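You operate a simulated robot arm through the tools that you are given. There is no shell and no other tool. Be economical: measure what you need, move in short steps, check, and stop when the job is done.

Carry out the task below with a simulated robot arm. There is one attempt and no reset: what you move stays moved.

JOB
Press the stop button three times. Open the left kiln bench drawer, take the black brick from the inside of the left kiln bench drawer and leave it on the bench left of the rod rest and shut the drawer again. Put the yellow topped rod on the bare top of the red bench. Pull the purple drawer open. Do these in any order.

The check looks at the end state, three seconds after you hand in, the way a careful person would. Anything else that was tipped, shoved, dropped, spilled or broken makes it a failure.

ROBOT AND FRAMES
A 7-joint arm with a two-finger gripper on a trunk, on a base that drives. Base frame: it is fixed to the floor where the robot stands at the start and does not move with it; the origin is under the middle of the robot, x ahead of it, y to its left, z up. Readings come in cm, degrees, newtons and seconds.
With the tool pointing down near the work surface it reaches from about 16 to 76 cm from the robot's upright axis, wherever it stands. Its first joint turns from -166.0 to 166.0 degrees. Places, roughly: bare top of the red bench [0, 210, 100]; bench left of the rod rest (17x17 cm) [74, 50, 84]; black brick (10x3x4 cm) [100, 80, 70]; left kiln bench drawer [100, 70, 70]; purple drawer [-80, -210, 70]; stop button [50, -10, 90]; yellow topped rod (3x3x33 cm) [-20, 190, 130]. Payload 2.45 kg.
Tool frame: the origin (TCP) lies between the finger pads and is the grasp point; the fingertips stand 2.7 cm ahead of it; z points along the fingers, y is the line along which they close. Largest opening 8 cm; the body of the gripper starts 5.4 cm behind the TCP.
Orientation is that of the tool frame in the base frame, as a unit quaternion [w, x, y, z]. With the fingers straight down and closing along the base's y, the tool's x points along the base's -x, its y along +y and its z along -z.

CONTROLS
- The arm moves only by the tool apply_moves. Its argument "motion" is a list of rows, each an object (a shift or turn left out is 0, a gripper value left out holds the last) with "travel": the shift along the tool's x, y, z in cm, a list of three; "dr": the turn, a rotation vector about the tool's x, y, z in degrees, a list of three; "gripper": the closure, from 0 (fully open) to 1 (shut). In form: [{"travel": [x, y, z], "dr": [rx, ry, rz], "gripper": gripper}, ...]. A call has 1 to 20 rows; each row is the pose to reach, as a shift and turn from the pose commanded when the call began, along the tool's axes at that moment. A row lasts 0.2 s, in which the tool goes at most 5 cm and 8.6 degrees; a call with a longer step from one row to the next is refused whole, and so is a gripper value outside its range. A pose out of reach is approached as far as the arm can. The call stops where the force on the tool passes 40 N (or 10 N more than at its start, if that is more) or the arm is blocked; 0.2 s more then pass. Each finger travels about 15.3 cm/s and halts on what it meets, pressing with about 24 N; the grip force reading is that of the motor and also rises with nothing between the fingers. The clock runs only during rows and for 0.2 s after the last one: add rows that repeat a pose to give the fingers time. The reply holds the time, the measured pose of the TCP, the force on the tool along the base axes, the opening and the grip force, in the units named above and with some noise, with the torque about the TCP (base axes, N m) and any sound that the robot's microphone picked up.
- Cameras (640 x 400 px; columns grow to the right, rows downward): "scene" is now at [5.33, 16.64, 162.09]; the picture's right is [0.32, -0.95, 0.00], its down [-0.71, -0.24, -0.66] and it looks along [0.63, 0.21, -0.75] (base axes); focal length 250 px, centre (320, 200). "wrist" rides on the gripper at [6.3, 1.2, -7.9] in the tool frame; the picture's right is [-0.19, 0.98, 0.00], its down [-0.72, -0.14, -0.68] and it looks along [-0.67, -0.13, 0.73] (tool axes); focal length 226 px, centre (320, 200). There is no depth. A picture from a camera that has moved, and an enlarged one, comes with that camera's place and axes in the base frame and with its lens.
- get_image(camera): a new picture of that camera. No time passes.
- lift_body(by): slides the trunk up (or, below 0, down) by that many cm; the arm and the scene camera ride with it, the base frame stays. It gives what a move gives, with no picture.
- roll_base(legs): drives the robot by 1 to 6 legs, each [ahead, turn to the left] in cm and degrees, along the robot's own axes; the way and the turn of a leg run together, so that a leg with both is an arc; at most 150 cm and 180 degrees a leg. The arm and the cameras ride along, it lands a little off, and it stops where it bumps. It gives what a move gives.
- pan_tilt(pan, tilt): turns the head with the scene camera to pan (to the left, within 120 degrees either way) and tilt (down, from -29 to 69), counted from straight ahead of the robot. It gives what a move gives.
- enlarge(camera, box): a new picture of the part [left, top, right, bottom] of that camera's present view, enlarged. No time passes.
- hand_in(): hands the job in; it is judged then, once.

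Work in short steps. Places have to be worked out from the pictures, the camera data and where the tool is seen: move nearer, look again, correct. Check each grasp and each placing, and mend what went wrong. You have 165 turns and 128 pictures in all, those below and enlarged ones among them. Open the gripper and draw the arm clear of the work before you hand the job in, unless the task says otherwise; then end with one line.

The tools are called after "Request:" as name(argument=value, ...) on one line, values as JSON. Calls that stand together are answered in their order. apply_moves: Moves the arm, as the interface text tells. Its arguments: {"type":"object","properties":{"motion":{"type":"array"}},"required":["motion"]} The other tools are called the same way: lift_body (by) slides the trunk up or down; roll_base (legs) drives the base; pan_tilt (pan, tilt) turns the head that bears the scene camera; get_image (camera) takes a picture; enlarge (camera, box) takes an enlarged picture of a part of a camera's view; hand_in () hands the job in.

At the start:

```text
time: 0.0
tcp_pos: [42.55, 28.57, 124.72]
tool_rot: [0.001, 0.0, 1.0, 0.0]
force: [-0.5, -0.1, -0.3]
wrist_torque: [-0.03, 0.01, -0.03]
gripper_width: 8.0
grasp_force: 0.0
trunk travel left (down, up): [-25.0, 29.0]
robot x, y, heading: [0.12, -0.21, 0.1]
head pan, tilt: [18.9, 48.6]
```

scene: 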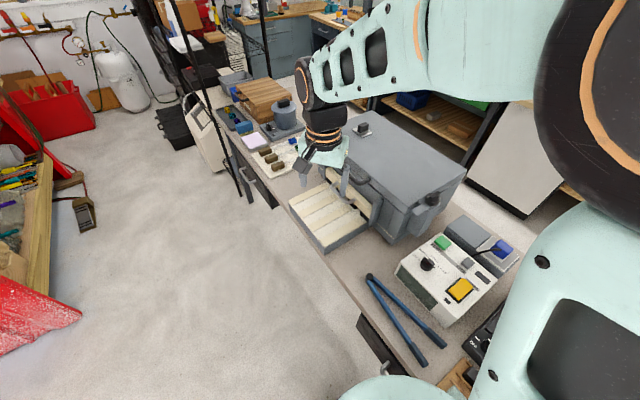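
wrist: 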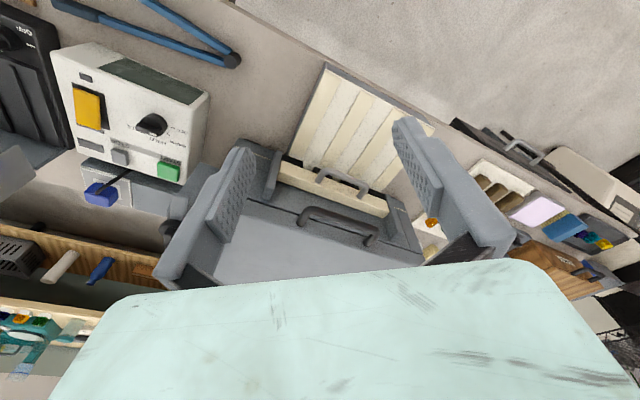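

The scene shows a kiln and a control box with several buttons. I'll enlarge both views to read the labels and see the drawers.

Request:
enlarge(camera="scene", box=[380, 200, 540, 330])

Request:
enlarge(camera="wrist", box=[40, 30, 220, 220])

Request:
enlarge(camera="scene", box=[180, 60, 380, 260])

```text
3.08 times, centred on (460, 265) of scene
camera zoom: at [5.33, 16.64, 162.09], right [0.32, -0.95, 0.0], down [-0.71, -0.24, -0.66], along [0.63, 0.21, -0.75], focal length 769 px, centre (-111, 0)
```

zoom: 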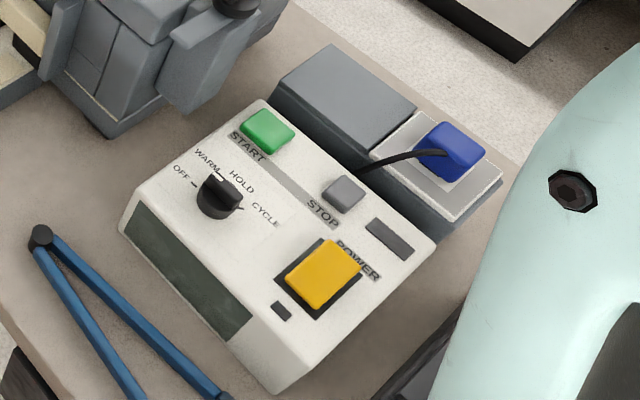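

```text
2.11 times, centred on (130, 125) of wrist
camera zoom: at [36.46, 29.7, 132.8], right [0.19, 0.98, 0.0], down [0.72, -0.14, 0.68], along [0.67, -0.13, -0.73], focal length 476 px, centre (720, 358)
```

zoom: 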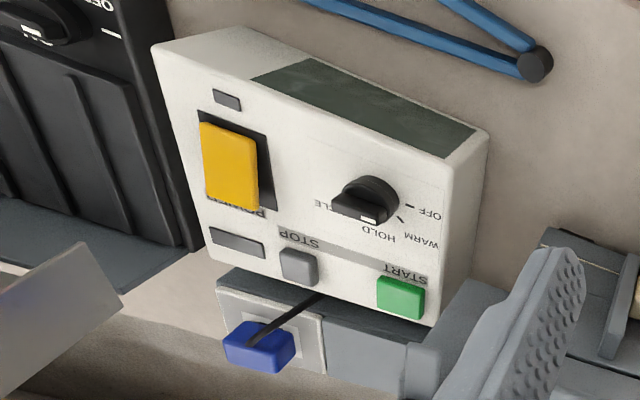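

```text
2.00 times, centred on (280, 160) of scene
camera zoom: at [5.33, 16.64, 162.09], right [0.32, -0.95, 0.0], down [-0.71, -0.24, -0.66], along [0.63, 0.21, -0.75], focal length 500 px, centre (400, 280)
```

zoom: 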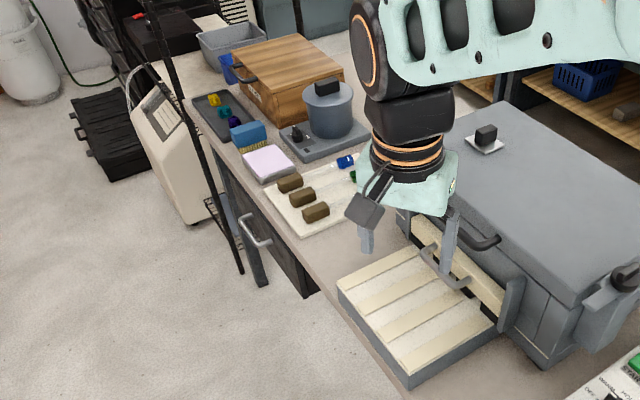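

STOP is the small grey button; triangulating it from both pictures gives about (52.5, -13.5, 94.6) on a roughly level panel. I'll close the gripper and move high above it.

Request:
apply_moves(motion=[{"travel": [-1.1, -4.67, 0], "gripper": 1}, {"travel": [-2.2, -9.33, 0]}, {"travel": [-3.3, -14, 0]}, {"travel": [-4.4, -18.67, 0]}, {"travel": [-5.5, -23.3, 0]}, {"travel": [-6.6, -28, 0]}, {"travel": [-7.7, -32.7, 0]}, {"travel": [-8.8, -37.3, 0]}, {"travel": [-9.9, -42, 0]}, {"travel": [-9.9, -42, 4.5]}, {"travel": [-9.9, -42, 9]}, {"travel": [-9.9, -42, 13]}, {"travel": [-9.9, -42, 13]}])

Request:
get_image(camera="wrist")

Request:
get_image(camera="scene")

```text
time: 2.8
tcp_pos: [52.46, -13.4, 111.83]
tool_rot: [0.0, -0.001, 1.0, 0.0]
force: [0.4, 0.8, -1.1]
wrist_torque: [0.03, -0.02, 0.0]
gripper_width: 0.0
grasp_force: 23.8
trunk travel left (down, up): [-25.0, 29.0]
robot x, y, heading: [0.18, -0.41, -0.2]
head pan, tilt: [18.9, 48.6]
```

```text
122 pictures are left
camera wrist: at [46.4, -12.26, 119.8], right [0.19, 0.98, 0.0], down [0.72, -0.14, 0.68], along [0.67, -0.13, -0.73], focal length 226 px, centre (320, 200)
```

wrist: 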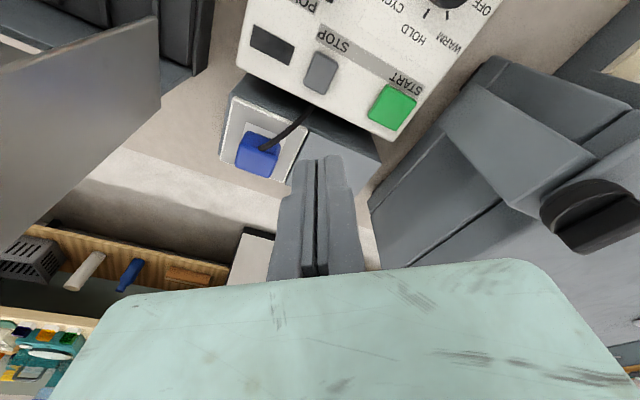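

```text
121 pictures are left
camera scene: at [5.34, 16.64, 162.09], right [0.32, -0.95, 0.0], down [-0.71, -0.24, -0.66], along [0.63, 0.21, -0.75], focal length 250 px, centre (320, 200)
```

scene: 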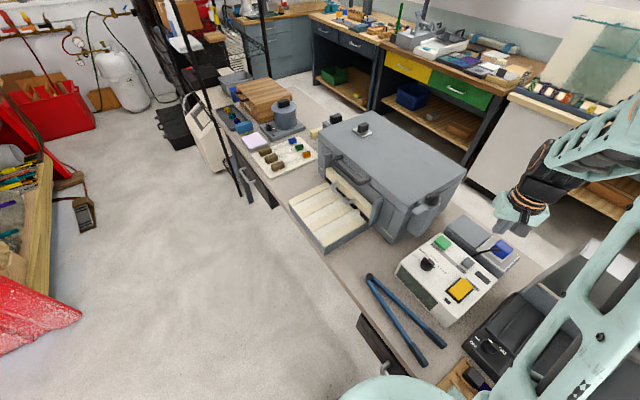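

The new wrist view puts STOP at (52.4, -13.3), right under the tool. I'll descend to just above it.

Request:
apply_moves(motion=[{"travel": [0, 0, 4.5]}, {"travel": [0, 0, 9]}, {"travel": [0, 0, 12]}, {"travel": [0, 0, 12]}])

Request:
get_image(camera="wrist")

Request:
enlarge(camera="scene", box=[380, 190, 540, 320])

```text
time: 3.8
tcp_pos: [52.7, -13.61, 99.91]
tool_rot: [0.0, 0.0, 1.0, 0.0]
force: [-0.4, 0.0, -0.4]
wrist_torque: [-0.02, 0.02, 0.0]
gripper_width: 0.01
grasp_force: 24.2
trunk travel left (down, up): [-25.0, 29.0]
robot x, y, heading: [-0.25, 0.01, 0.2]
head pan, tilt: [18.9, 48.6]
```

```text
120 pictures are left
camera wrist: at [46.58, -12.38, 107.78], right [0.19, 0.98, 0.0], down [0.72, -0.14, 0.68], along [0.67, -0.13, -0.73], focal length 226 px, centre (320, 200)
```

wrist: 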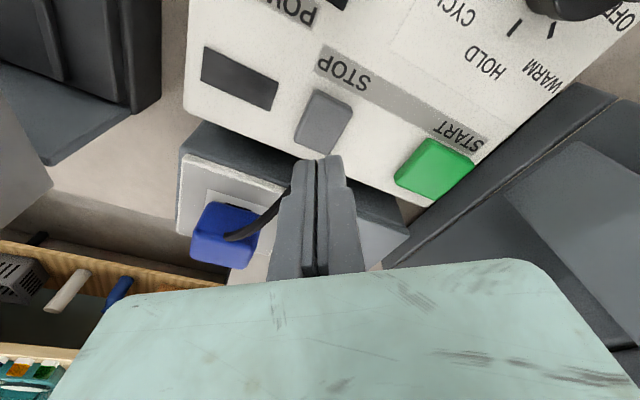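

```text
3.08 times, centred on (460, 255) of scene
camera zoom: at [5.36, 16.62, 162.09], right [0.32, -0.95, 0.0], down [-0.71, -0.24, -0.66], along [0.63, 0.21, -0.75], focal length 769 px, centre (-111, 31)
```

zoom: 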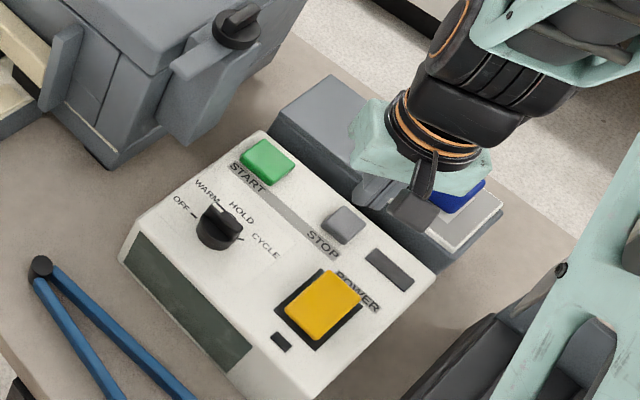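

Tip and button line up. I'll approach slowly to find the contact, watching force and sound.

Request:
apply_moves(motion=[{"travel": [0.2, 0.1, 2.0]}, {"travel": [0.2, 0.1, 2.5]}, {"travel": [0.2, 0.1, 2.8]}])

```text
time: 4.6
tcp_pos: [52.25, -13.42, 97.01]
tool_rot: [0.0, -0.001, 1.0, 0.0]
force: [0.7, -0.5, 0.1]
wrist_torque: [0.03, 0.01, 0.03]
gripper_width: 0.0
grasp_force: 24.0
trunk travel left (down, up): [-25.0, 29.0]
robot x, y, heading: [0.13, 0.03, -0.0]
head pan, tilt: [18.9, 48.6]
```

No contact yet at TCP z 97.0; continuing in small steps.

Request:
apply_moves(motion=[{"travel": [0, 0, 0.2]}, {"travel": [0, 0, 0.4]}, {"travel": [0, 0, 0.5]}])

```text
time: 5.4
tcp_pos: [52.3, -13.41, 96.53]
tool_rot: [0.0, -0.001, 1.0, 0.001]
force: [0.5, 0.4, 0.6]
wrist_torque: [-0.01, 0.01, 0.02]
gripper_width: 0.63
grasp_force: 29.9
trunk travel left (down, up): [-25.0, 29.0]
robot x, y, heading: [0.25, -0.14, -0.0]
head pan, tilt: [18.9, 48.6]
```

The fingers have been spread by 0.63 cm, which is odd. I'll look.

Request:
get_image(camera="wrist")

Request:
enlarge(camera="scene", box=[410, 200, 510, 300])

```text
118 pictures are left
camera wrist: at [46.18, -12.27, 104.49], right [0.19, 0.98, 0.0], down [0.72, -0.14, 0.68], along [0.67, -0.13, -0.73], focal length 226 px, centre (320, 200)
```

wrist: 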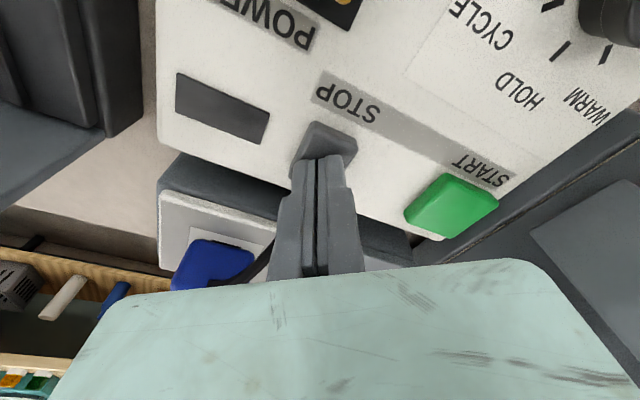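

```text
4.00 times, centred on (460, 250) of scene
camera zoom: at [5.34, 16.62, 162.09], right [0.32, -0.95, 0.0], down [-0.71, -0.24, -0.66], along [0.63, 0.21, -0.75], focal length 1000 px, centre (-240, 0)
```

zoom: 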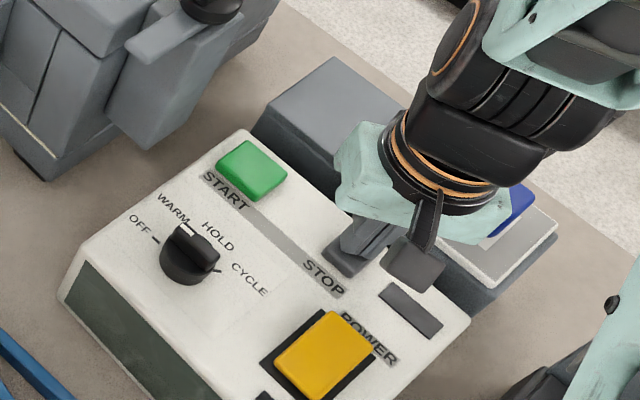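

The fingers look closed and are just touching the button. Continue down gently.

Request:
apply_moves(motion=[{"travel": [0, 0, 0.2]}, {"travel": [0, 0, 0.3]}, {"travel": [0, 0, 0.3]}])

```text
time: 6.2
tcp_pos: [52.39, -13.49, 96.41]
tool_rot: [0.0, 0.001, 1.0, 0.0]
force: [-0.3, 0.1, 2.1]
wrist_torque: [-0.02, -0.02, 0.0]
gripper_width: 0.61
grasp_force: 29.1
trunk travel left (down, up): [-25.0, 29.0]
robot x, y, heading: [-0.04, -0.25, -0.0]
head pan, tilt: [18.9, 48.6]
heard: click
```

A click was heard: first press. I'll lift by 1.2 cm for release and check.

Request:
apply_moves(motion=[{"travel": [0, 0, -0.6]}, {"travel": [0, 0, -1.2]}, {"travel": [0, 0, -1.2]}])

Request:
enlarge(camera="wrist", box=[240, 80, 400, 280])

```text
time: 7.0
tcp_pos: [52.21, -13.35, 97.51]
tool_rot: [-0.001, -0.001, 1.0, -0.001]
force: [0.1, -0.2, -0.1]
wrist_torque: [0.01, 0.0, 0.02]
gripper_width: 0.0
grasp_force: 30.2
trunk travel left (down, up): [-25.0, 29.0]
robot x, y, heading: [-0.0, -0.24, 0.1]
head pan, tilt: [18.9, 48.6]
```

```text
2.00 times, centred on (320, 180) of wrist
camera zoom: at [46.17, -12.23, 105.45], right [0.19, 0.98, 0.0], down [0.72, -0.14, 0.68], along [0.67, -0.13, -0.73], focal length 452 px, centre (320, 240)
```

zoom: 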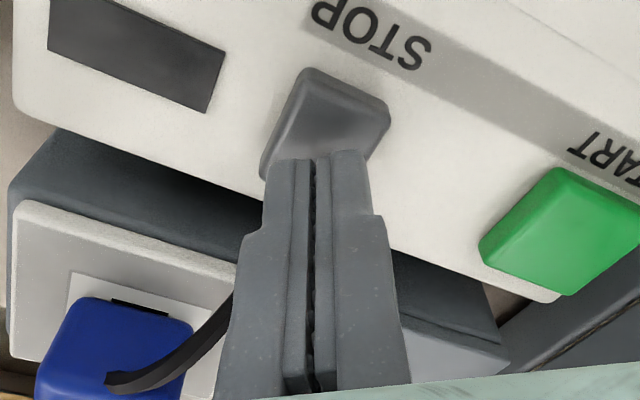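

Width is back to 0 and the button is intact. Second press, same depth, then lift.

Request:
apply_moves(motion=[{"travel": [0, 0, 0.7]}, {"travel": [0, 0, 1.0]}, {"travel": [0, 0, 1.2]}, {"travel": [0, 0, 1.2]}])

```text
time: 8.0
tcp_pos: [52.27, -13.4, 96.3]
tool_rot: [-0.001, -0.001, 1.0, 0.0]
force: [-0.3, -0.4, 1.1]
wrist_torque: [0.02, 0.0, 0.0]
gripper_width: 0.61
grasp_force: 29.8
trunk travel left (down, up): [-25.0, 29.0]
robot x, y, heading: [-0.03, -0.77, -0.2]
head pan, tilt: [18.9, 48.6]
heard: click
```

Second click heard. Lift again.

Request:
apply_moves(motion=[{"travel": [0, 0, -0.6]}, {"travel": [0, 0, -1.2]}, {"travel": [0, 0, -1.2]}])

Request:
apply_moves(motion=[{"travel": [0, 0, 0.7]}, {"travel": [0, 0, 1.0]}, {"travel": [0, 0, 1.2]}, {"travel": [0, 0, 1.2]}])

```text
time: 8.8
tcp_pos: [52.29, -13.43, 97.52]
tool_rot: [0.0, 0.0, 1.0, 0.0]
force: [0.7, 0.9, 0.6]
wrist_torque: [-0.03, 0.03, -0.02]
gripper_width: 0.01
grasp_force: 29.9
trunk travel left (down, up): [-25.0, 29.0]
robot x, y, heading: [0.29, -0.19, -0.0]
head pan, tilt: [18.9, 48.6]
```

```text
time: 9.8
tcp_pos: [52.35, -13.31, 96.36]
tool_rot: [0.0, 0.001, 1.0, 0.0]
force: [-0.5, 0.9, 1.9]
wrist_torque: [0.02, 0.01, 0.03]
gripper_width: 0.62
grasp_force: 29.7
trunk travel left (down, up): [-25.0, 29.0]
robot x, y, heading: [0.06, 0.15, -0.2]
head pan, tilt: [18.9, 48.6]
heard: click
```

Third click heard. Now I lift clear and turn the head to see the left drawer.

Request:
apply_moves(motion=[{"travel": [0, 0, -1.2]}, {"travel": [0, 0, -5]}, {"travel": [0, 0, -10]}, {"travel": [0, 0, -15]}, {"travel": [0, 0, -20]}, {"travel": [0, 0, -25]}, {"travel": [0, 0, -28]}])

Request:
enlarge(camera="scene", box=[180, 80, 340, 240])

Request:
pan_tilt(pan=60, tilt=25)

Request:
get_image(camera="scene")

```text
time: 11.4
tcp_pos: [52.22, -13.64, 124.22]
tool_rot: [0.0, 0.0, 1.0, -0.001]
force: [0.0, 0.0, -0.1]
wrist_torque: [0.04, -0.02, 0.0]
gripper_width: 0.02
grasp_force: 30.0
trunk travel left (down, up): [-25.0, 29.0]
robot x, y, heading: [0.33, 0.0, 0.1]
head pan, tilt: [18.9, 48.6]
```

```text
2.50 times, centred on (260, 160) of scene
camera zoom: at [5.3, 16.63, 162.09], right [0.32, -0.95, 0.0], down [-0.71, -0.24, -0.66], along [0.63, 0.21, -0.75], focal length 625 px, centre (470, 300)
```

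zoom: 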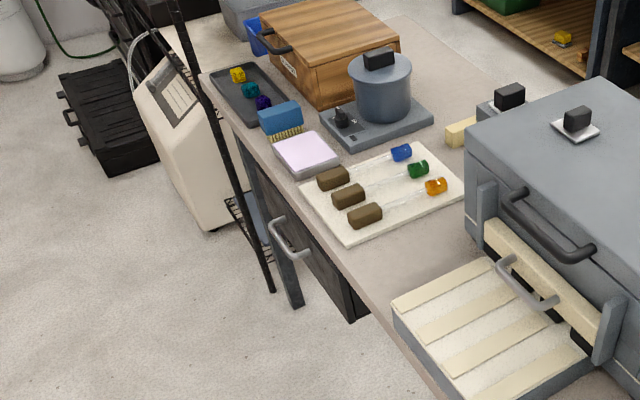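

```text
time: 12.5
tcp_pos: [52.24, -13.6, 124.2]
tool_rot: [0.0, 0.0, 1.0, 0.0]
force: [-0.1, 0.4, 0.5]
wrist_torque: [-0.01, 0.02, 0.01]
gripper_width: 0.0
grasp_force: 29.7
trunk travel left (down, up): [-25.0, 29.0]
robot x, y, heading: [0.06, 0.11, 0.1]
head pan, tilt: [60.0, 25.0]
```

```text
114 pictures are left
camera scene: at [2.54, 22.07, 165.64], right [0.87, -0.5, 0.0], down [-0.21, -0.37, -0.91], along [0.45, 0.78, -0.42], focal length 250 px, centre (320, 200)
```

scene: 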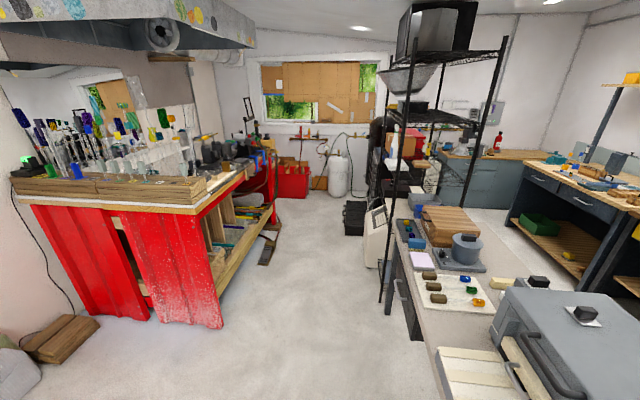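

Bench front runs along about (0.59, 0.81). The left drawer handle is near (87, 85, ~70), and the spot left of the ridged rod rest is near (74, 54). I'll draw the arm in a little, then drive to about (30, 84) heading along the aisle.

Request:
apply_moves(motion=[{"travel": [4, 2.5, 0]}, {"travel": [8, 5, 0]}, {"travel": [12, 7.5, 0]}, {"travel": [14, 9, 0]}])

Request:
roll_base(legs=[[0, 70], [60, 0]])

Request:
pan_tilt(pan=-45, tilt=40)

Request:
get_image(camera="scene")

```text
time: 13.5
tcp_pos: [38.3, -4.58, 122.26]
tool_rot: [-0.03, 0.004, 1.0, 0.004]
force: [-0.7, 0.5, -0.2]
wrist_torque: [0.0, -0.03, -0.02]
gripper_width: 0.01
grasp_force: 29.9
trunk travel left (down, up): [-25.0, 29.0]
robot x, y, heading: [-0.27, -0.08, 0.1]
head pan, tilt: [60.0, 25.0]
```

```text
time: 19.9
tcp_pos: [38.39, 89.73, 123.19]
tool_rot: [-0.014, -0.569, 0.822, -0.008]
force: [-0.9, 0.3, 0.6]
wrist_torque: [0.01, 0.02, -0.01]
gripper_width: 0.0
grasp_force: 29.8
trunk travel left (down, up): [-25.0, 29.0]
robot x, y, heading: [20.69, 54.96, 69.4]
head pan, tilt: [60.0, 25.0]
```

```text
time: 21.7
tcp_pos: [38.29, 89.6, 123.14]
tool_rot: [-0.014, -0.57, 0.822, -0.008]
force: [1.0, 0.0, -0.1]
wrist_torque: [0.05, 0.01, 0.01]
gripper_width: 0.0
grasp_force: 29.5
trunk travel left (down, up): [-25.0, 29.0]
robot x, y, heading: [20.56, 55.31, 69.7]
head pan, tilt: [-45.0, 40.0]
```

```text
113 pictures are left
camera scene: at [1.5, 65.01, 163.14], right [0.79, 0.62, 0.0], down [0.41, -0.52, -0.75], along [-0.47, 0.59, -0.66], focal length 250 px, centre (320, 200)
```

scene: 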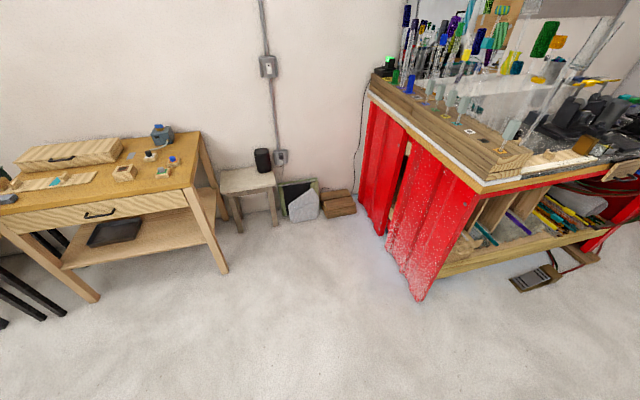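

The picture shows the head still pointing left although the pan reads -45. I'll take another picture.

Request:
get_image(camera="scene")

```text
112 pictures are left
camera scene: at [1.5, 65.01, 163.14], right [0.79, 0.62, 0.0], down [0.41, -0.52, -0.75], along [-0.47, 0.59, -0.66], focal length 250 px, centre (320, 200)
```

scene: 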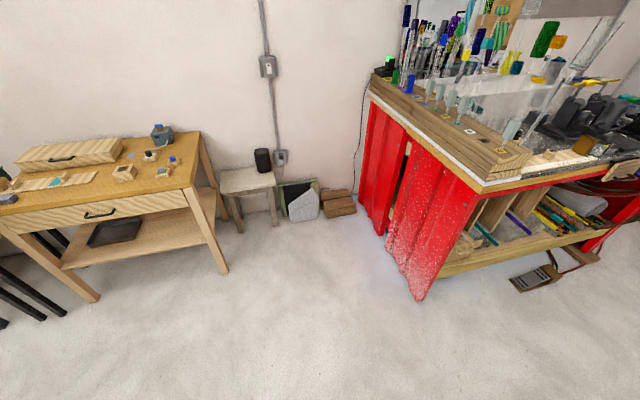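

The view is still pan +59; I'll command the pan again.

Request:
pan_tilt(pan=-30, tilt=40)

Request:
get_image(camera="scene")

```text
time: 22.5
tcp_pos: [38.38, 89.72, 123.27]
tool_rot: [-0.013, -0.568, 0.823, -0.008]
force: [0.2, -0.4, 0.0]
wrist_torque: [-0.01, -0.02, -0.03]
gripper_width: 0.0
grasp_force: 30.0
trunk travel left (down, up): [-25.0, 29.0]
robot x, y, heading: [20.6, 55.16, 69.6]
head pan, tilt: [-30.0, 40.0]
```

```text
111 pictures are left
camera scene: at [1.57, 65.01, 163.04], right [0.79, 0.61, 0.0], down [0.41, -0.53, -0.74], along [-0.46, 0.59, -0.67], focal length 250 px, centre (320, 200)
```

scene: 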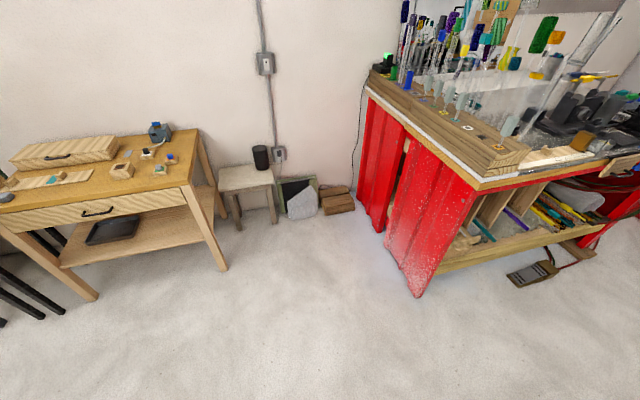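

Head seems physically blocked, perhaps by the folded elbow. I'll extend the arm again a bit and retry.

Request:
apply_moves(motion=[{"travel": [-4, 0, 0], "gripper": 0.5}, {"travel": [-8, 0, 0]}, {"travel": [-12, 0, 0]}, {"travel": [-14, -4, 0]}, {"travel": [-14, -8, 0]}, {"travel": [-14, -8, 0]}])

Request:
pan_tilt(pan=-30, tilt=40)

Request:
get_image(camera="scene")

```text
time: 23.9
tcp_pos: [50.8, 99.89, 122.76]
tool_rot: [-0.015, -0.569, 0.822, -0.008]
force: [-0.6, 0.8, -0.5]
wrist_torque: [0.01, -0.03, -0.01]
gripper_width: 3.99
grasp_force: 0.0
trunk travel left (down, up): [-25.0, 29.0]
robot x, y, heading: [20.85, 55.2, 69.8]
head pan, tilt: [-30.0, 40.0]
```

```text
time: 24.5
tcp_pos: [50.78, 99.89, 122.64]
tool_rot: [-0.015, -0.568, 0.823, -0.008]
force: [0.6, -0.8, -0.3]
wrist_torque: [0.02, 0.01, 0.01]
gripper_width: 4.01
grasp_force: 0.0
trunk travel left (down, up): [-25.0, 29.0]
robot x, y, heading: [20.44, 55.53, 69.2]
head pan, tilt: [-30.0, 40.0]
```

```text
110 pictures are left
camera scene: at [13.26, 63.81, 163.32], right [0.64, -0.77, 0.0], down [-0.5, -0.41, -0.77], along [0.59, 0.49, -0.64], focal length 250 px, centre (320, 200)
```

scene: 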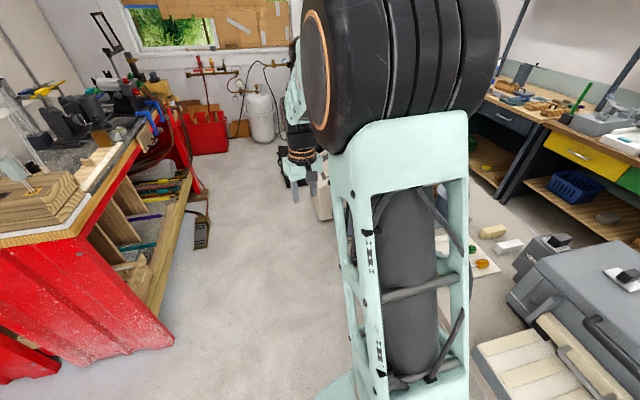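

The arm's shoulder blocks the right-hand view, so facing the bench with heading ~0 is better. I'll drive ahead 30 cm then turn right 70°.

Request:
roll_base(legs=[[31, 0], [0, -70]])

Request:
pan_tilt(pan=15, tilt=50)

Request:
get_image(camera="scene")

Request:
get_image(camera="wrist")

```text
time: 29.7
tcp_pos: [83.78, 71.88, 122.67]
tool_rot: [-0.017, -0.001, 1.0, 0.003]
force: [-0.7, 0.4, -0.2]
wrist_torque: [0.0, -0.01, -0.01]
gripper_width: 3.98
grasp_force: 0.0
trunk travel left (down, up): [-25.0, 29.0]
robot x, y, heading: [31.06, 84.06, 0.2]
head pan, tilt: [-30.0, 40.0]
```

```text
time: 30.8
tcp_pos: [83.82, 71.9, 122.69]
tool_rot: [-0.016, -0.001, 1.0, 0.003]
force: [1.2, -0.5, 0.0]
wrist_torque: [-0.02, 0.0, -0.01]
gripper_width: 4.0
grasp_force: 0.0
trunk travel left (down, up): [-25.0, 29.0]
robot x, y, heading: [31.29, 84.06, 0.3]
head pan, tilt: [15.0, 50.0]
```

```text
109 pictures are left
camera scene: at [36.7, 100.31, 161.9], right [0.26, -0.96, 0.0], down [-0.74, -0.2, -0.64], along [0.62, 0.17, -0.77], focal length 250 px, centre (320, 200)
```

scene: 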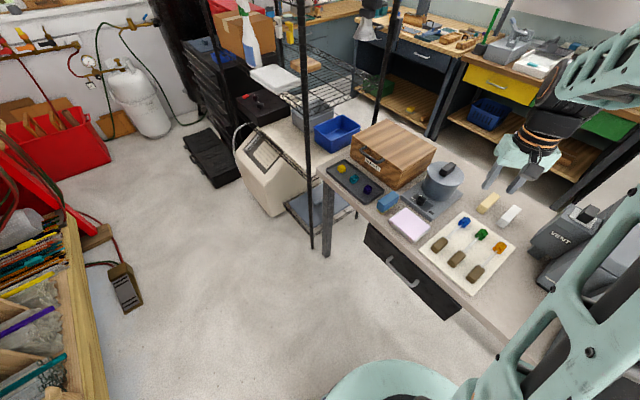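

```text
108 pictures are left
camera wrist: at [77.98, 72.98, 130.8], right [0.19, 0.98, 0.0], down [0.74, -0.14, 0.66], along [0.64, -0.13, -0.75], focal length 226 px, centre (320, 200)
```

wrist: 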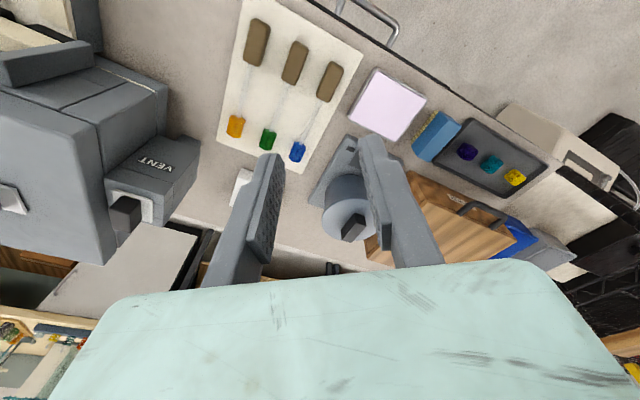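

Good view of the left drawer and handle. I'll enlarge for accuracy.

Request:
enlarge(camera="scene", box=[350, 200, 510, 340])

Request:
enlarge(camera="wrist", box=[230, 0, 450, 150])

```text
2.86 times, centred on (430, 270) of scene
camera zoom: at [36.7, 100.31, 161.9], right [0.26, -0.96, 0.0], down [-0.74, -0.2, -0.64], along [0.62, 0.17, -0.77], focal length 714 px, centre (6, 0)
```

zoom: 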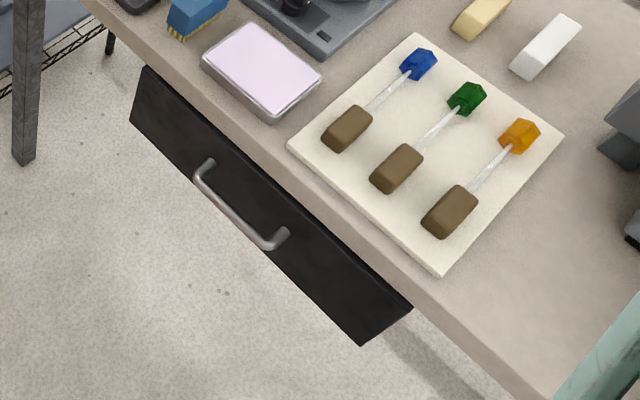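

```text
2.67 times, centred on (340, 75) of wrist
camera zoom: at [77.98, 72.98, 130.8], right [0.19, 0.98, 0.0], down [0.74, -0.14, 0.66], along [0.64, -0.13, -0.75], focal length 603 px, centre (267, 533)
```

zoom: 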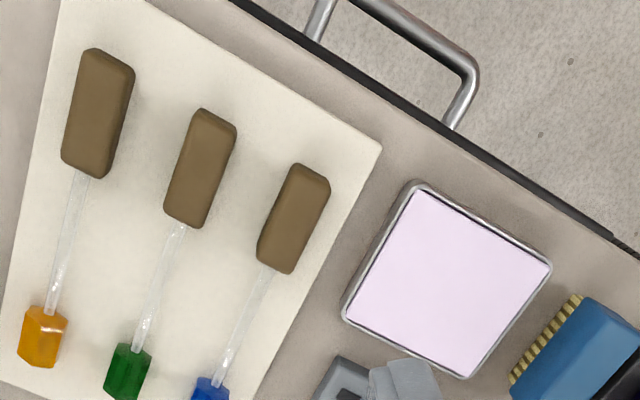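

Handle bar triangulates to a centre near (81, 83, 73.7), running along (0.59, 0.81), about 3.5 cm off the drawer face. I'll move out over the aisle while yawing the tool 54°, before tilting it 45° toward the drawer.

Request:
apply_moves(motion=[{"travel": [1.7, 2.9, 2.2], "dr": [0, 0, -6.75]}, {"travel": [3.4, 5.8, 4.4], "dr": [0, 0, -13.5]}, {"travel": [5.2, 8.6, 6.6], "dr": [0, 0, -20.25]}, {"travel": [6.9, 11.5, 8.8], "dr": [0, 0, -27]}, {"travel": [8.6, 14.4, 11], "dr": [0, 0, -33.75]}, {"travel": [10.3, 17.2, 13.2], "dr": [0, 0, -40.5]}, {"travel": [12, 20, 15.4], "dr": [0, 0, -47.25]}, {"travel": [13.8, 23, 17.6], "dr": [0, 0, -54]}, {"travel": [13.8, 23, 17.6], "dr": [0, 0, -54]}])

Request:
apply_moves(motion=[{"dr": [7.5, 0, 0]}, {"dr": [15, 0, 0]}, {"dr": [22.5, 0, 0]}, {"dr": [30, 0, 0]}, {"dr": [37.5, 0, 0]}, {"dr": [45, 0, 0]}, {"dr": [45, 0, 0]}])

Request:
get_image(camera="wrist")

Request:
get_image(camera="scene")

```text
time: 32.8
tcp_pos: [69.44, 95.01, 105.63]
tool_rot: [-0.013, -0.455, 0.89, 0.01]
force: [-0.1, -0.2, 0.0]
wrist_torque: [-0.03, -0.01, -0.02]
gripper_width: 4.0
grasp_force: 0.1
trunk travel left (down, up): [-25.0, 29.0]
robot x, y, heading: [31.44, 84.07, 0.3]
head pan, tilt: [15.0, 50.0]
```

```text
time: 34.4
tcp_pos: [71.01, 89.55, 106.66]
tool_rot: [0.152, -0.324, 0.888, -0.29]
force: [-0.4, 0.6, -0.1]
wrist_torque: [-0.02, 0.01, -0.02]
gripper_width: 4.01
grasp_force: 0.2
trunk travel left (down, up): [-25.0, 29.0]
robot x, y, heading: [30.7, 84.37, 0.3]
head pan, tilt: [15.0, 50.0]
stopped in row 7: the arm was blocked; the commanded pose is now the measured one
```

```text
105 pictures are left
camera wrist: at [62.28, 89.35, 111.48], right [-0.33, 0.74, -0.59], down [0.29, 0.67, 0.68], along [0.9, 0.05, -0.44], focal length 226 px, centre (320, 200)
```

wrist: 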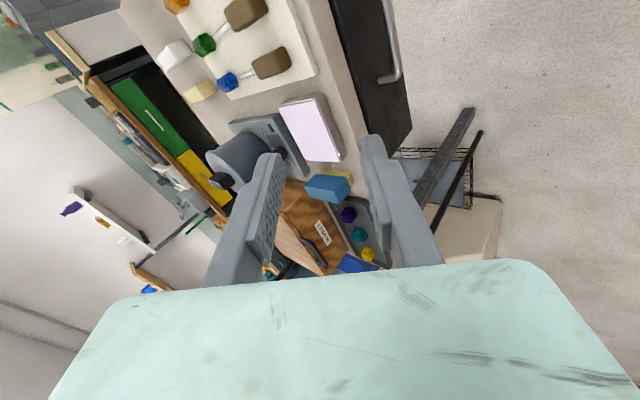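

```text
104 pictures are left
camera scene: at [36.57, 100.68, 161.86], right [0.26, -0.96, 0.0], down [-0.74, -0.2, -0.64], along [0.62, 0.17, -0.77], focal length 250 px, centre (320, 200)
```

scene: 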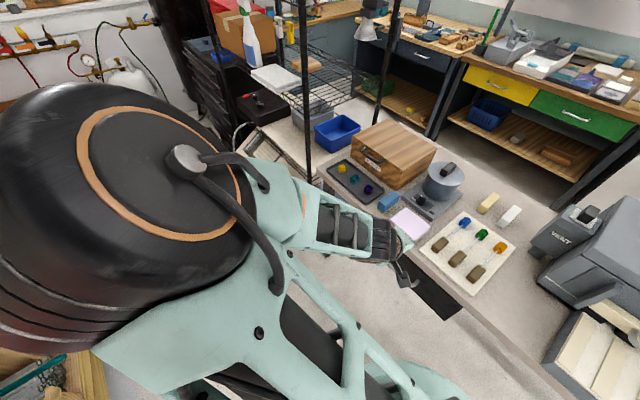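

The tool got most of the way to the tilt, but the elbow is jammed up against the head because I am too close. I'll undo the tilt and yaw, then stand squarely in front of the drawer, further out in the aisle.

Request:
apply_moves(motion=[{"travel": [0, 0, -2], "dr": [-7.6, 0, 0]}, {"travel": [0, 0, -4], "dr": [-15.2, 0, 0]}, {"travel": [0, 0, -4], "dr": [-22.8, 0, 0]}, {"travel": [0, 0, -4], "dr": [-30.4, 0, 0]}, {"travel": [0, 0, -4], "dr": [-38, 0, 0]}, {"travel": [0, 0, -4], "dr": [-38, 0, 0]}])

Request:
apply_moves(motion=[{"travel": [-2, -2, -1], "dr": [0, 0, 7]}, {"travel": [-4, -4, -2], "dr": [0, 0, 14]}, {"travel": [-4, -7, -3], "dr": [0, 0, 21]}, {"travel": [-4, -10, -4], "dr": [0, 0, 28]}, {"travel": [-4, -10, -5], "dr": [0, 0, 35]}, {"travel": [-4, -10, -6], "dr": [0, 0, 42]}, {"travel": [-4, -10, -6], "dr": [0, 0, 42]}])

```text
time: 35.8
tcp_pos: [69.23, 91.29, 109.76]
tool_rot: [0.038, -0.357, 0.933, 0.016]
force: [-0.3, 0.7, 0.0]
wrist_torque: [0.0, 0.02, -0.03]
gripper_width: 4.0
grasp_force: 0.0
trunk travel left (down, up): [-25.0, 29.0]
robot x, y, heading: [31.2, 84.3, 0.1]
head pan, tilt: [15.0, 50.0]
```

```text
time: 37.4
tcp_pos: [78.51, 86.11, 116.12]
tool_rot: [0.03, 0.002, 0.999, 0.028]
force: [0.6, 0.0, -0.5]
wrist_torque: [0.01, 0.01, -0.02]
gripper_width: 4.0
grasp_force: 0.1
trunk travel left (down, up): [-25.0, 29.0]
robot x, y, heading: [31.43, 84.53, 0.2]
head pan, tilt: [15.0, 50.0]
```

Now drive to face the drawer squarely.

Request:
roll_base(legs=[[0, 54], [28, 0], [0, -90], [-20, 0]])

Request:
pan_tilt(pan=5, tilt=50)

Request:
get_image(camera="scene")

Request:
get_image(camera="wrist")

```text
time: 47.0
tcp_pos: [69.97, 91.87, 116.06]
tool_rot: [0.038, 0.321, 0.946, 0.018]
force: [0.6, -0.1, -0.3]
wrist_torque: [0.04, 0.0, 0.01]
gripper_width: 3.98
grasp_force: 0.1
trunk travel left (down, up): [-25.0, 29.0]
robot x, y, heading: [31.38, 119.14, -37.3]
head pan, tilt: [15.0, 50.0]
```

```text
time: 47.7
tcp_pos: [70.03, 91.85, 115.99]
tool_rot: [0.038, 0.321, 0.946, 0.018]
force: [-1.1, -0.5, 0.4]
wrist_torque: [-0.01, 0.01, 0.0]
gripper_width: 4.01
grasp_force: 0.0
trunk travel left (down, up): [-25.0, 29.0]
robot x, y, heading: [31.86, 118.65, -37.1]
head pan, tilt: [5.0, 50.0]
```

```text
103 pictures are left
camera scene: at [44.83, 127.28, 161.9], right [-0.53, -0.85, 0.0], down [-0.65, 0.41, -0.64], along [0.54, -0.34, -0.77], focal length 250 px, centre (320, 200)
```

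scene: 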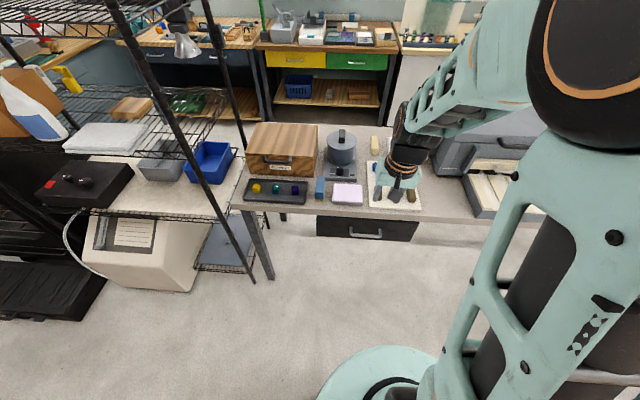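

```text
102 pictures are left
camera wrist: at [65.35, 96.62, 123.61], right [0.75, 0.66, 0.07], down [0.43, -0.56, 0.71], along [0.51, -0.5, -0.7], focal length 226 px, centre (320, 200)
```

wrist: 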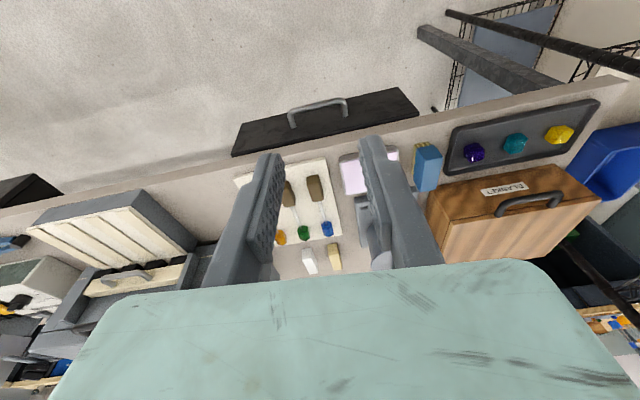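

Robot now faces the drawer squarely. I'll yaw the tool by +88° so that the fingers close across the bar.

Request:
apply_moves(motion=[{"dr": [0, 0, 8]}, {"dr": [0, 0, 16]}, {"dr": [0, 0, 24]}, {"dr": [0, 0, 32]}, {"dr": [0, 0, 40]}, {"dr": [0, 0, 48]}, {"dr": [0, 0, 56]}, {"dr": [0, 0, 64]}, {"dr": [0, 0, 72]}, {"dr": [0, 0, 80]}, {"dr": [0, 0, 88]}, {"dr": [0, 0, 88]}])

Request:
apply_moves(motion=[{"dr": [-7.5, 0, 0]}, {"dr": [-15, 0, 0]}, {"dr": [-22.5, 0, 0]}, {"dr": [-30, 0, 0]}, {"dr": [-37.5, 0, 0]}, {"dr": [-45, 0, 0]}, {"dr": [-45, 0, 0]}])

Request:
get_image(camera="wrist")

Request:
get_image(camera="scene")

```text
time: 50.3
tcp_pos: [70.14, 91.88, 116.05]
tool_rot: [0.015, 0.889, 0.456, 0.039]
force: [0.2, -0.1, 0.0]
wrist_torque: [0.01, 0.02, -0.03]
gripper_width: 3.99
grasp_force: 0.0
trunk travel left (down, up): [-25.0, 29.0]
robot x, y, heading: [31.91, 118.77, -37.2]
head pan, tilt: [5.0, 50.0]
```

```text
time: 51.9
tcp_pos: [70.03, 91.36, 116.0]
tool_rot: [0.353, 0.815, 0.407, 0.212]
force: [-1.1, -1.4, 0.7]
wrist_torque: [0.05, -0.07, 0.12]
gripper_width: 3.98
grasp_force: 0.0
out of reach, approached as far as the arm can: row 5, 6, 7
trunk travel left (down, up): [-25.0, 29.0]
robot x, y, heading: [31.69, 118.78, -37.5]
head pan, tilt: [5.0, 50.0]
```

```text
101 pictures are left
camera wrist: at [69.53, 99.14, 122.64], right [0.39, -0.57, 0.72], down [-0.92, -0.25, 0.3], along [0.01, -0.78, -0.62], focal length 226 px, centre (320, 200)
```

wrist: 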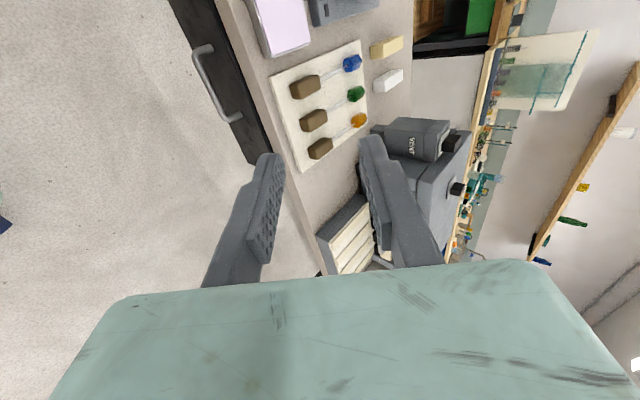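

```text
100 pictures are left
camera scene: at [44.46, 126.81, 161.96], right [-0.53, -0.85, 0.0], down [-0.65, 0.41, -0.64], along [0.55, -0.34, -0.77], focal length 250 px, centre (320, 200)
```

scene: 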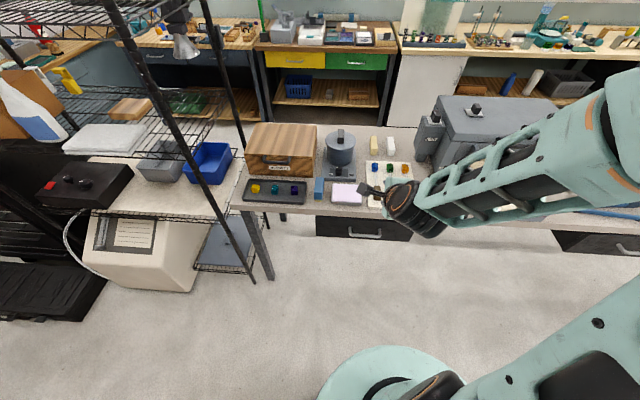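

Orientation is nearly ideal (tool z ≈ (0.63, -0.40, -0.66)) and the handle centre agrees at about (81.4, 82.7, 73.4). I'll lower the trunk 22 cm to bring the tool down in this configuration.

Request:
lift_body(by=-22)

Request:
get_image(camera="wrist")

```text
time: 54.2
tcp_pos: [70.3, 91.71, 94.04]
tool_rot: [0.353, 0.815, 0.408, 0.211]
force: [0.0, 0.3, 0.1]
wrist_torque: [-0.01, 0.03, 0.03]
gripper_width: 4.02
grasp_force: 0.0
trunk travel left (down, up): [-3.0, 51.0]
robot x, y, heading: [31.53, 119.08, -37.3]
head pan, tilt: [5.0, 50.0]
```

```text
99 pictures are left
camera wrist: at [69.82, 99.48, 100.62], right [0.39, -0.57, 0.72], down [-0.92, -0.25, 0.31], along [0.01, -0.78, -0.62], focal length 226 px, centre (320, 200)
```

wrist: 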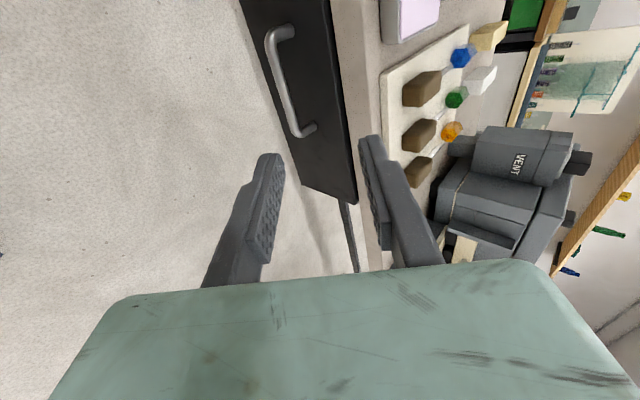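

Estimates put the bar at about (81.4, 83, 75). I approach to ~9 cm short of it and look again.

Request:
apply_moves(motion=[{"travel": [-0.5, -1.3, 3.6]}, {"travel": [-0.9, -2.5, 7.2]}, {"travel": [-1.4, -3.8, 10.8]}, {"travel": [-1.8, -5.0, 14.3]}, {"travel": [-1.8, -5.0, 14.3]}])

Request:
get_image(camera="wrist")

Request:
get_image(camera="scene")

```text
time: 55.4
tcp_pos: [75.75, 86.58, 80.79]
tool_rot: [0.353, 0.815, 0.408, 0.21]
force: [-0.8, -0.3, -0.7]
wrist_torque: [-0.01, 0.0, 0.0]
gripper_width: 3.99
grasp_force: 0.0
trunk travel left (down, up): [-3.0, 51.0]
robot x, y, heading: [31.54, 118.9, -37.2]
head pan, tilt: [5.0, 50.0]
```

```text
98 pictures are left
camera wrist: at [75.35, 94.29, 87.25], right [0.4, -0.57, 0.72], down [-0.92, -0.25, 0.31], along [0.01, -0.78, -0.62], focal length 226 px, centre (320, 200)
```

wrist: 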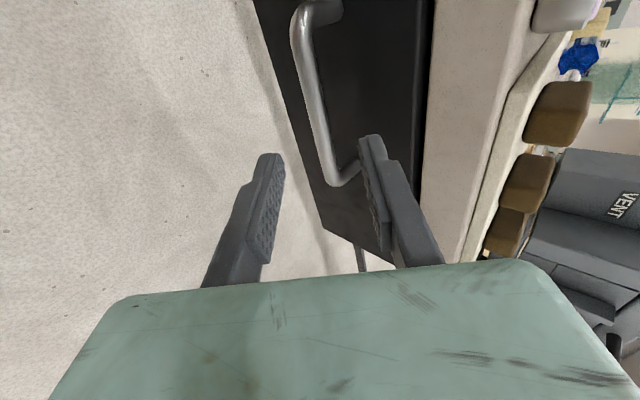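

```text
97 pictures are left
camera scene: at [44.84, 127.24, 139.9], right [-0.53, -0.85, 0.0], down [-0.65, 0.41, -0.64], along [0.54, -0.34, -0.77], focal length 250 px, centre (320, 200)
```

scene: 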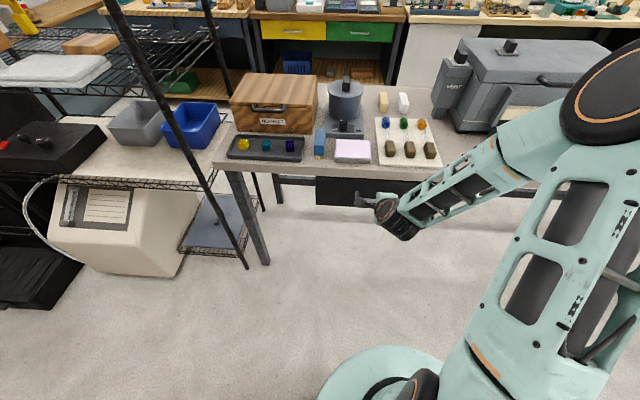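

Triangulated bar centre: (81.8, 83.2, 74.5), straight ahead of the fingers by ~8 cm. Advance so the bar sits near the fingertips, then look.

Request:
apply_moves(motion=[{"travel": [0.2, 0, 3]}, {"travel": [0.3, -0.1, 5.5]}, {"travel": [0.4, -0.1, 7]}, {"travel": [0.4, -0.1, 8]}])

Request:
get_image(camera="wrist")

Request:
enlarge(camera="scene", box=[310, 150, 430, 250])

```text
time: 56.4
tcp_pos: [80.98, 83.86, 75.46]
tool_rot: [0.352, 0.815, 0.409, 0.21]
force: [-0.2, 0.1, 0.4]
wrist_torque: [0.0, 0.03, -0.03]
gripper_width: 4.0
grasp_force: 0.0
trunk travel left (down, up): [-3.0, 51.0]
robot x, y, heading: [31.61, 118.64, -37.2]
head pan, tilt: [5.0, 50.0]
```

```text
96 pictures are left
camera wrist: at [80.42, 91.6, 81.95], right [0.4, -0.57, 0.72], down [-0.92, -0.25, 0.31], along [0.01, -0.78, -0.62], focal length 226 px, centre (320, 200)
```

wrist: 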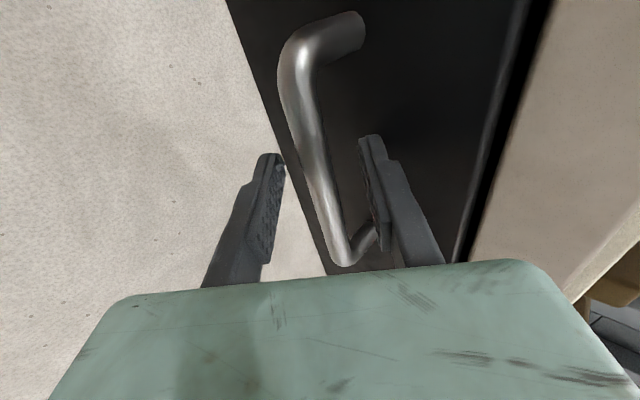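

```text
4.00 times, centred on (370, 200) of scene
camera zoom: at [44.82, 127.28, 139.9], right [-0.53, -0.85, 0.0], down [-0.65, 0.41, -0.64], along [0.54, -0.34, -0.77], focal length 1000 px, centre (120, 200)
```

zoom: 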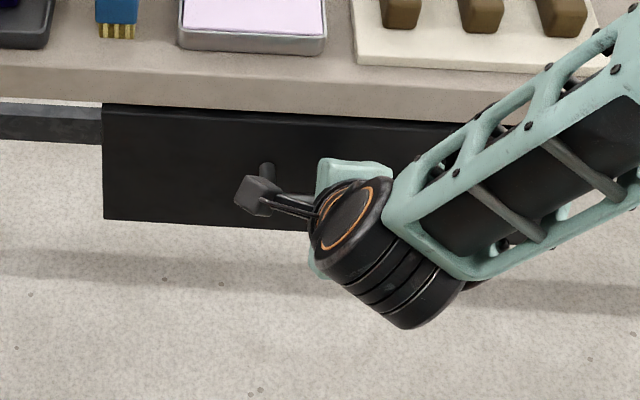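

The bar is between the fingers. Close on it.

Request:
apply_moves(motion=[{"gripper": 1}, {"gripper": 1}, {"gripper": 1}])

```text
time: 57.2
tcp_pos: [80.83, 83.83, 75.53]
tool_rot: [0.353, 0.815, 0.408, 0.211]
force: [1.8, -1.5, 0.4]
wrist_torque: [-0.34, 0.24, 0.5]
gripper_width: 1.37
grasp_force: 40.0
trunk travel left (down, up): [-3.0, 51.0]
robot x, y, heading: [31.75, 118.84, -37.3]
head pan, tilt: [5.0, 50.0]
```

Gripped (1.37 cm). Pull along the outward normal 10 cm first.

Request:
apply_moves(motion=[{"travel": [0, -1.33, -1.5]}, {"travel": [0, -2.65, -3.0]}, {"travel": [0, -3.98, -4.5]}, {"travel": [0, -5.3, -6.0]}, {"travel": [0.1, -6.63, -7.5]}])

Request:
get_image(camera="scene")

```text
time: 58.4
tcp_pos: [72.88, 89.9, 75.55]
tool_rot: [0.353, 0.815, 0.409, 0.211]
force: [8.7, 14.0, 2.1]
wrist_torque: [0.15, -0.07, 1.26]
gripper_width: 1.37
grasp_force: 40.3
trunk travel left (down, up): [-3.0, 51.0]
robot x, y, heading: [31.41, 119.23, -37.3]
head pan, tilt: [5.0, 50.0]
```

```text
94 pictures are left
camera scene: at [44.88, 127.39, 139.88], right [-0.53, -0.85, 0.0], down [-0.65, 0.41, -0.64], along [0.54, -0.34, -0.77], focal length 250 px, centre (320, 200)
```

scene: 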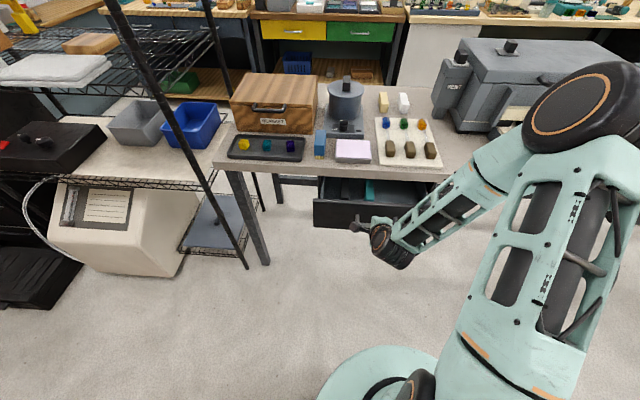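

Drawer is opening; lateral load indicates true slide direction leans a bit to +e. Pull 9 cm more with a small correction.

Request:
apply_moves(motion=[{"travel": [0.4, 0, 0]}, {"travel": [0.6, -1.33, -1.5]}, {"travel": [0.7, -2.65, -3.0]}, {"travel": [0.8, -3.98, -4.5]}, {"travel": [0.9, -5.3, -6.0]}, {"travel": [0.9, -5.97, -6.75]}])

Request:
get_image(camera="scene")

```text
time: 59.5
tcp_pos: [69.68, 92.36, 75.33]
tool_rot: [0.363, 0.813, 0.404, 0.209]
force: [-1.4, -4.4, 10.6]
wrist_torque: [-1.0, 0.68, -0.19]
gripper_width: 1.39
grasp_force: 40.0
out of reach, approached as far as the arm can: row 4, 5
trunk travel left (down, up): [-3.0, 51.0]
robot x, y, heading: [31.88, 118.67, -37.4]
head pan, tilt: [5.0, 50.0]
stopped in row 5: the force on the tool passed its limit at 49 N (the readings are from after the stop); the commanded pose is now the measured one
```

```text
93 pictures are left
camera scene: at [44.78, 127.27, 139.91], right [-0.53, -0.85, 0.0], down [-0.65, 0.41, -0.64], along [0.54, -0.34, -0.77], focal length 250 px, centre (320, 200)
```

scene: 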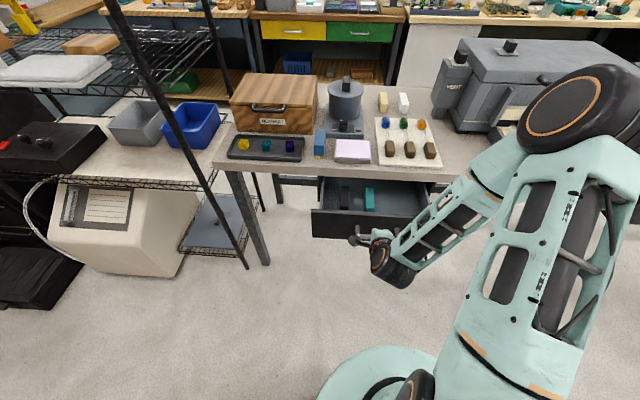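

The arm reached its retraction limit with the drawer ~14 cm open. I'll drive back 7 cm with the handle gripped.

Request:
roll_base(legs=[[-7, 0]])

Request:
get_image(camera="scene")

```text
time: 60.5
tcp_pos: [63.84, 96.56, 75.3]
tool_rot: [0.362, 0.814, 0.403, 0.209]
force: [-10.1, -14.2, 26.3]
wrist_torque: [-1.01, 0.47, -0.12]
gripper_width: 1.39
grasp_force: 40.0
trunk travel left (down, up): [-3.0, 51.0]
robot x, y, heading: [25.64, 123.41, -37.1]
head pan, tilt: [5.0, 50.0]
```

```text
92 pictures are left
camera scene: at [39.11, 131.45, 139.94], right [-0.53, -0.85, 0.0], down [-0.65, 0.41, -0.64], along [0.54, -0.34, -0.77], focal length 250 px, centre (320, 200)
```

scene: 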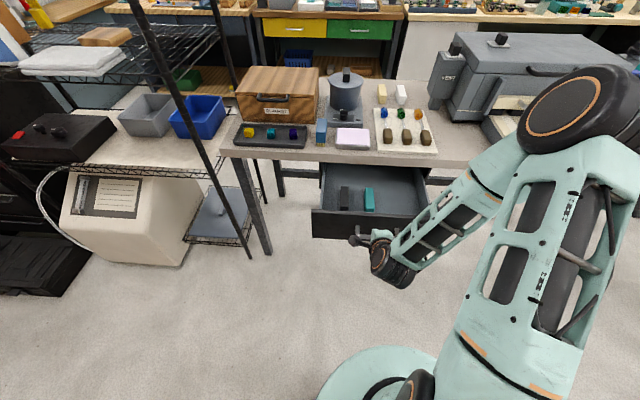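

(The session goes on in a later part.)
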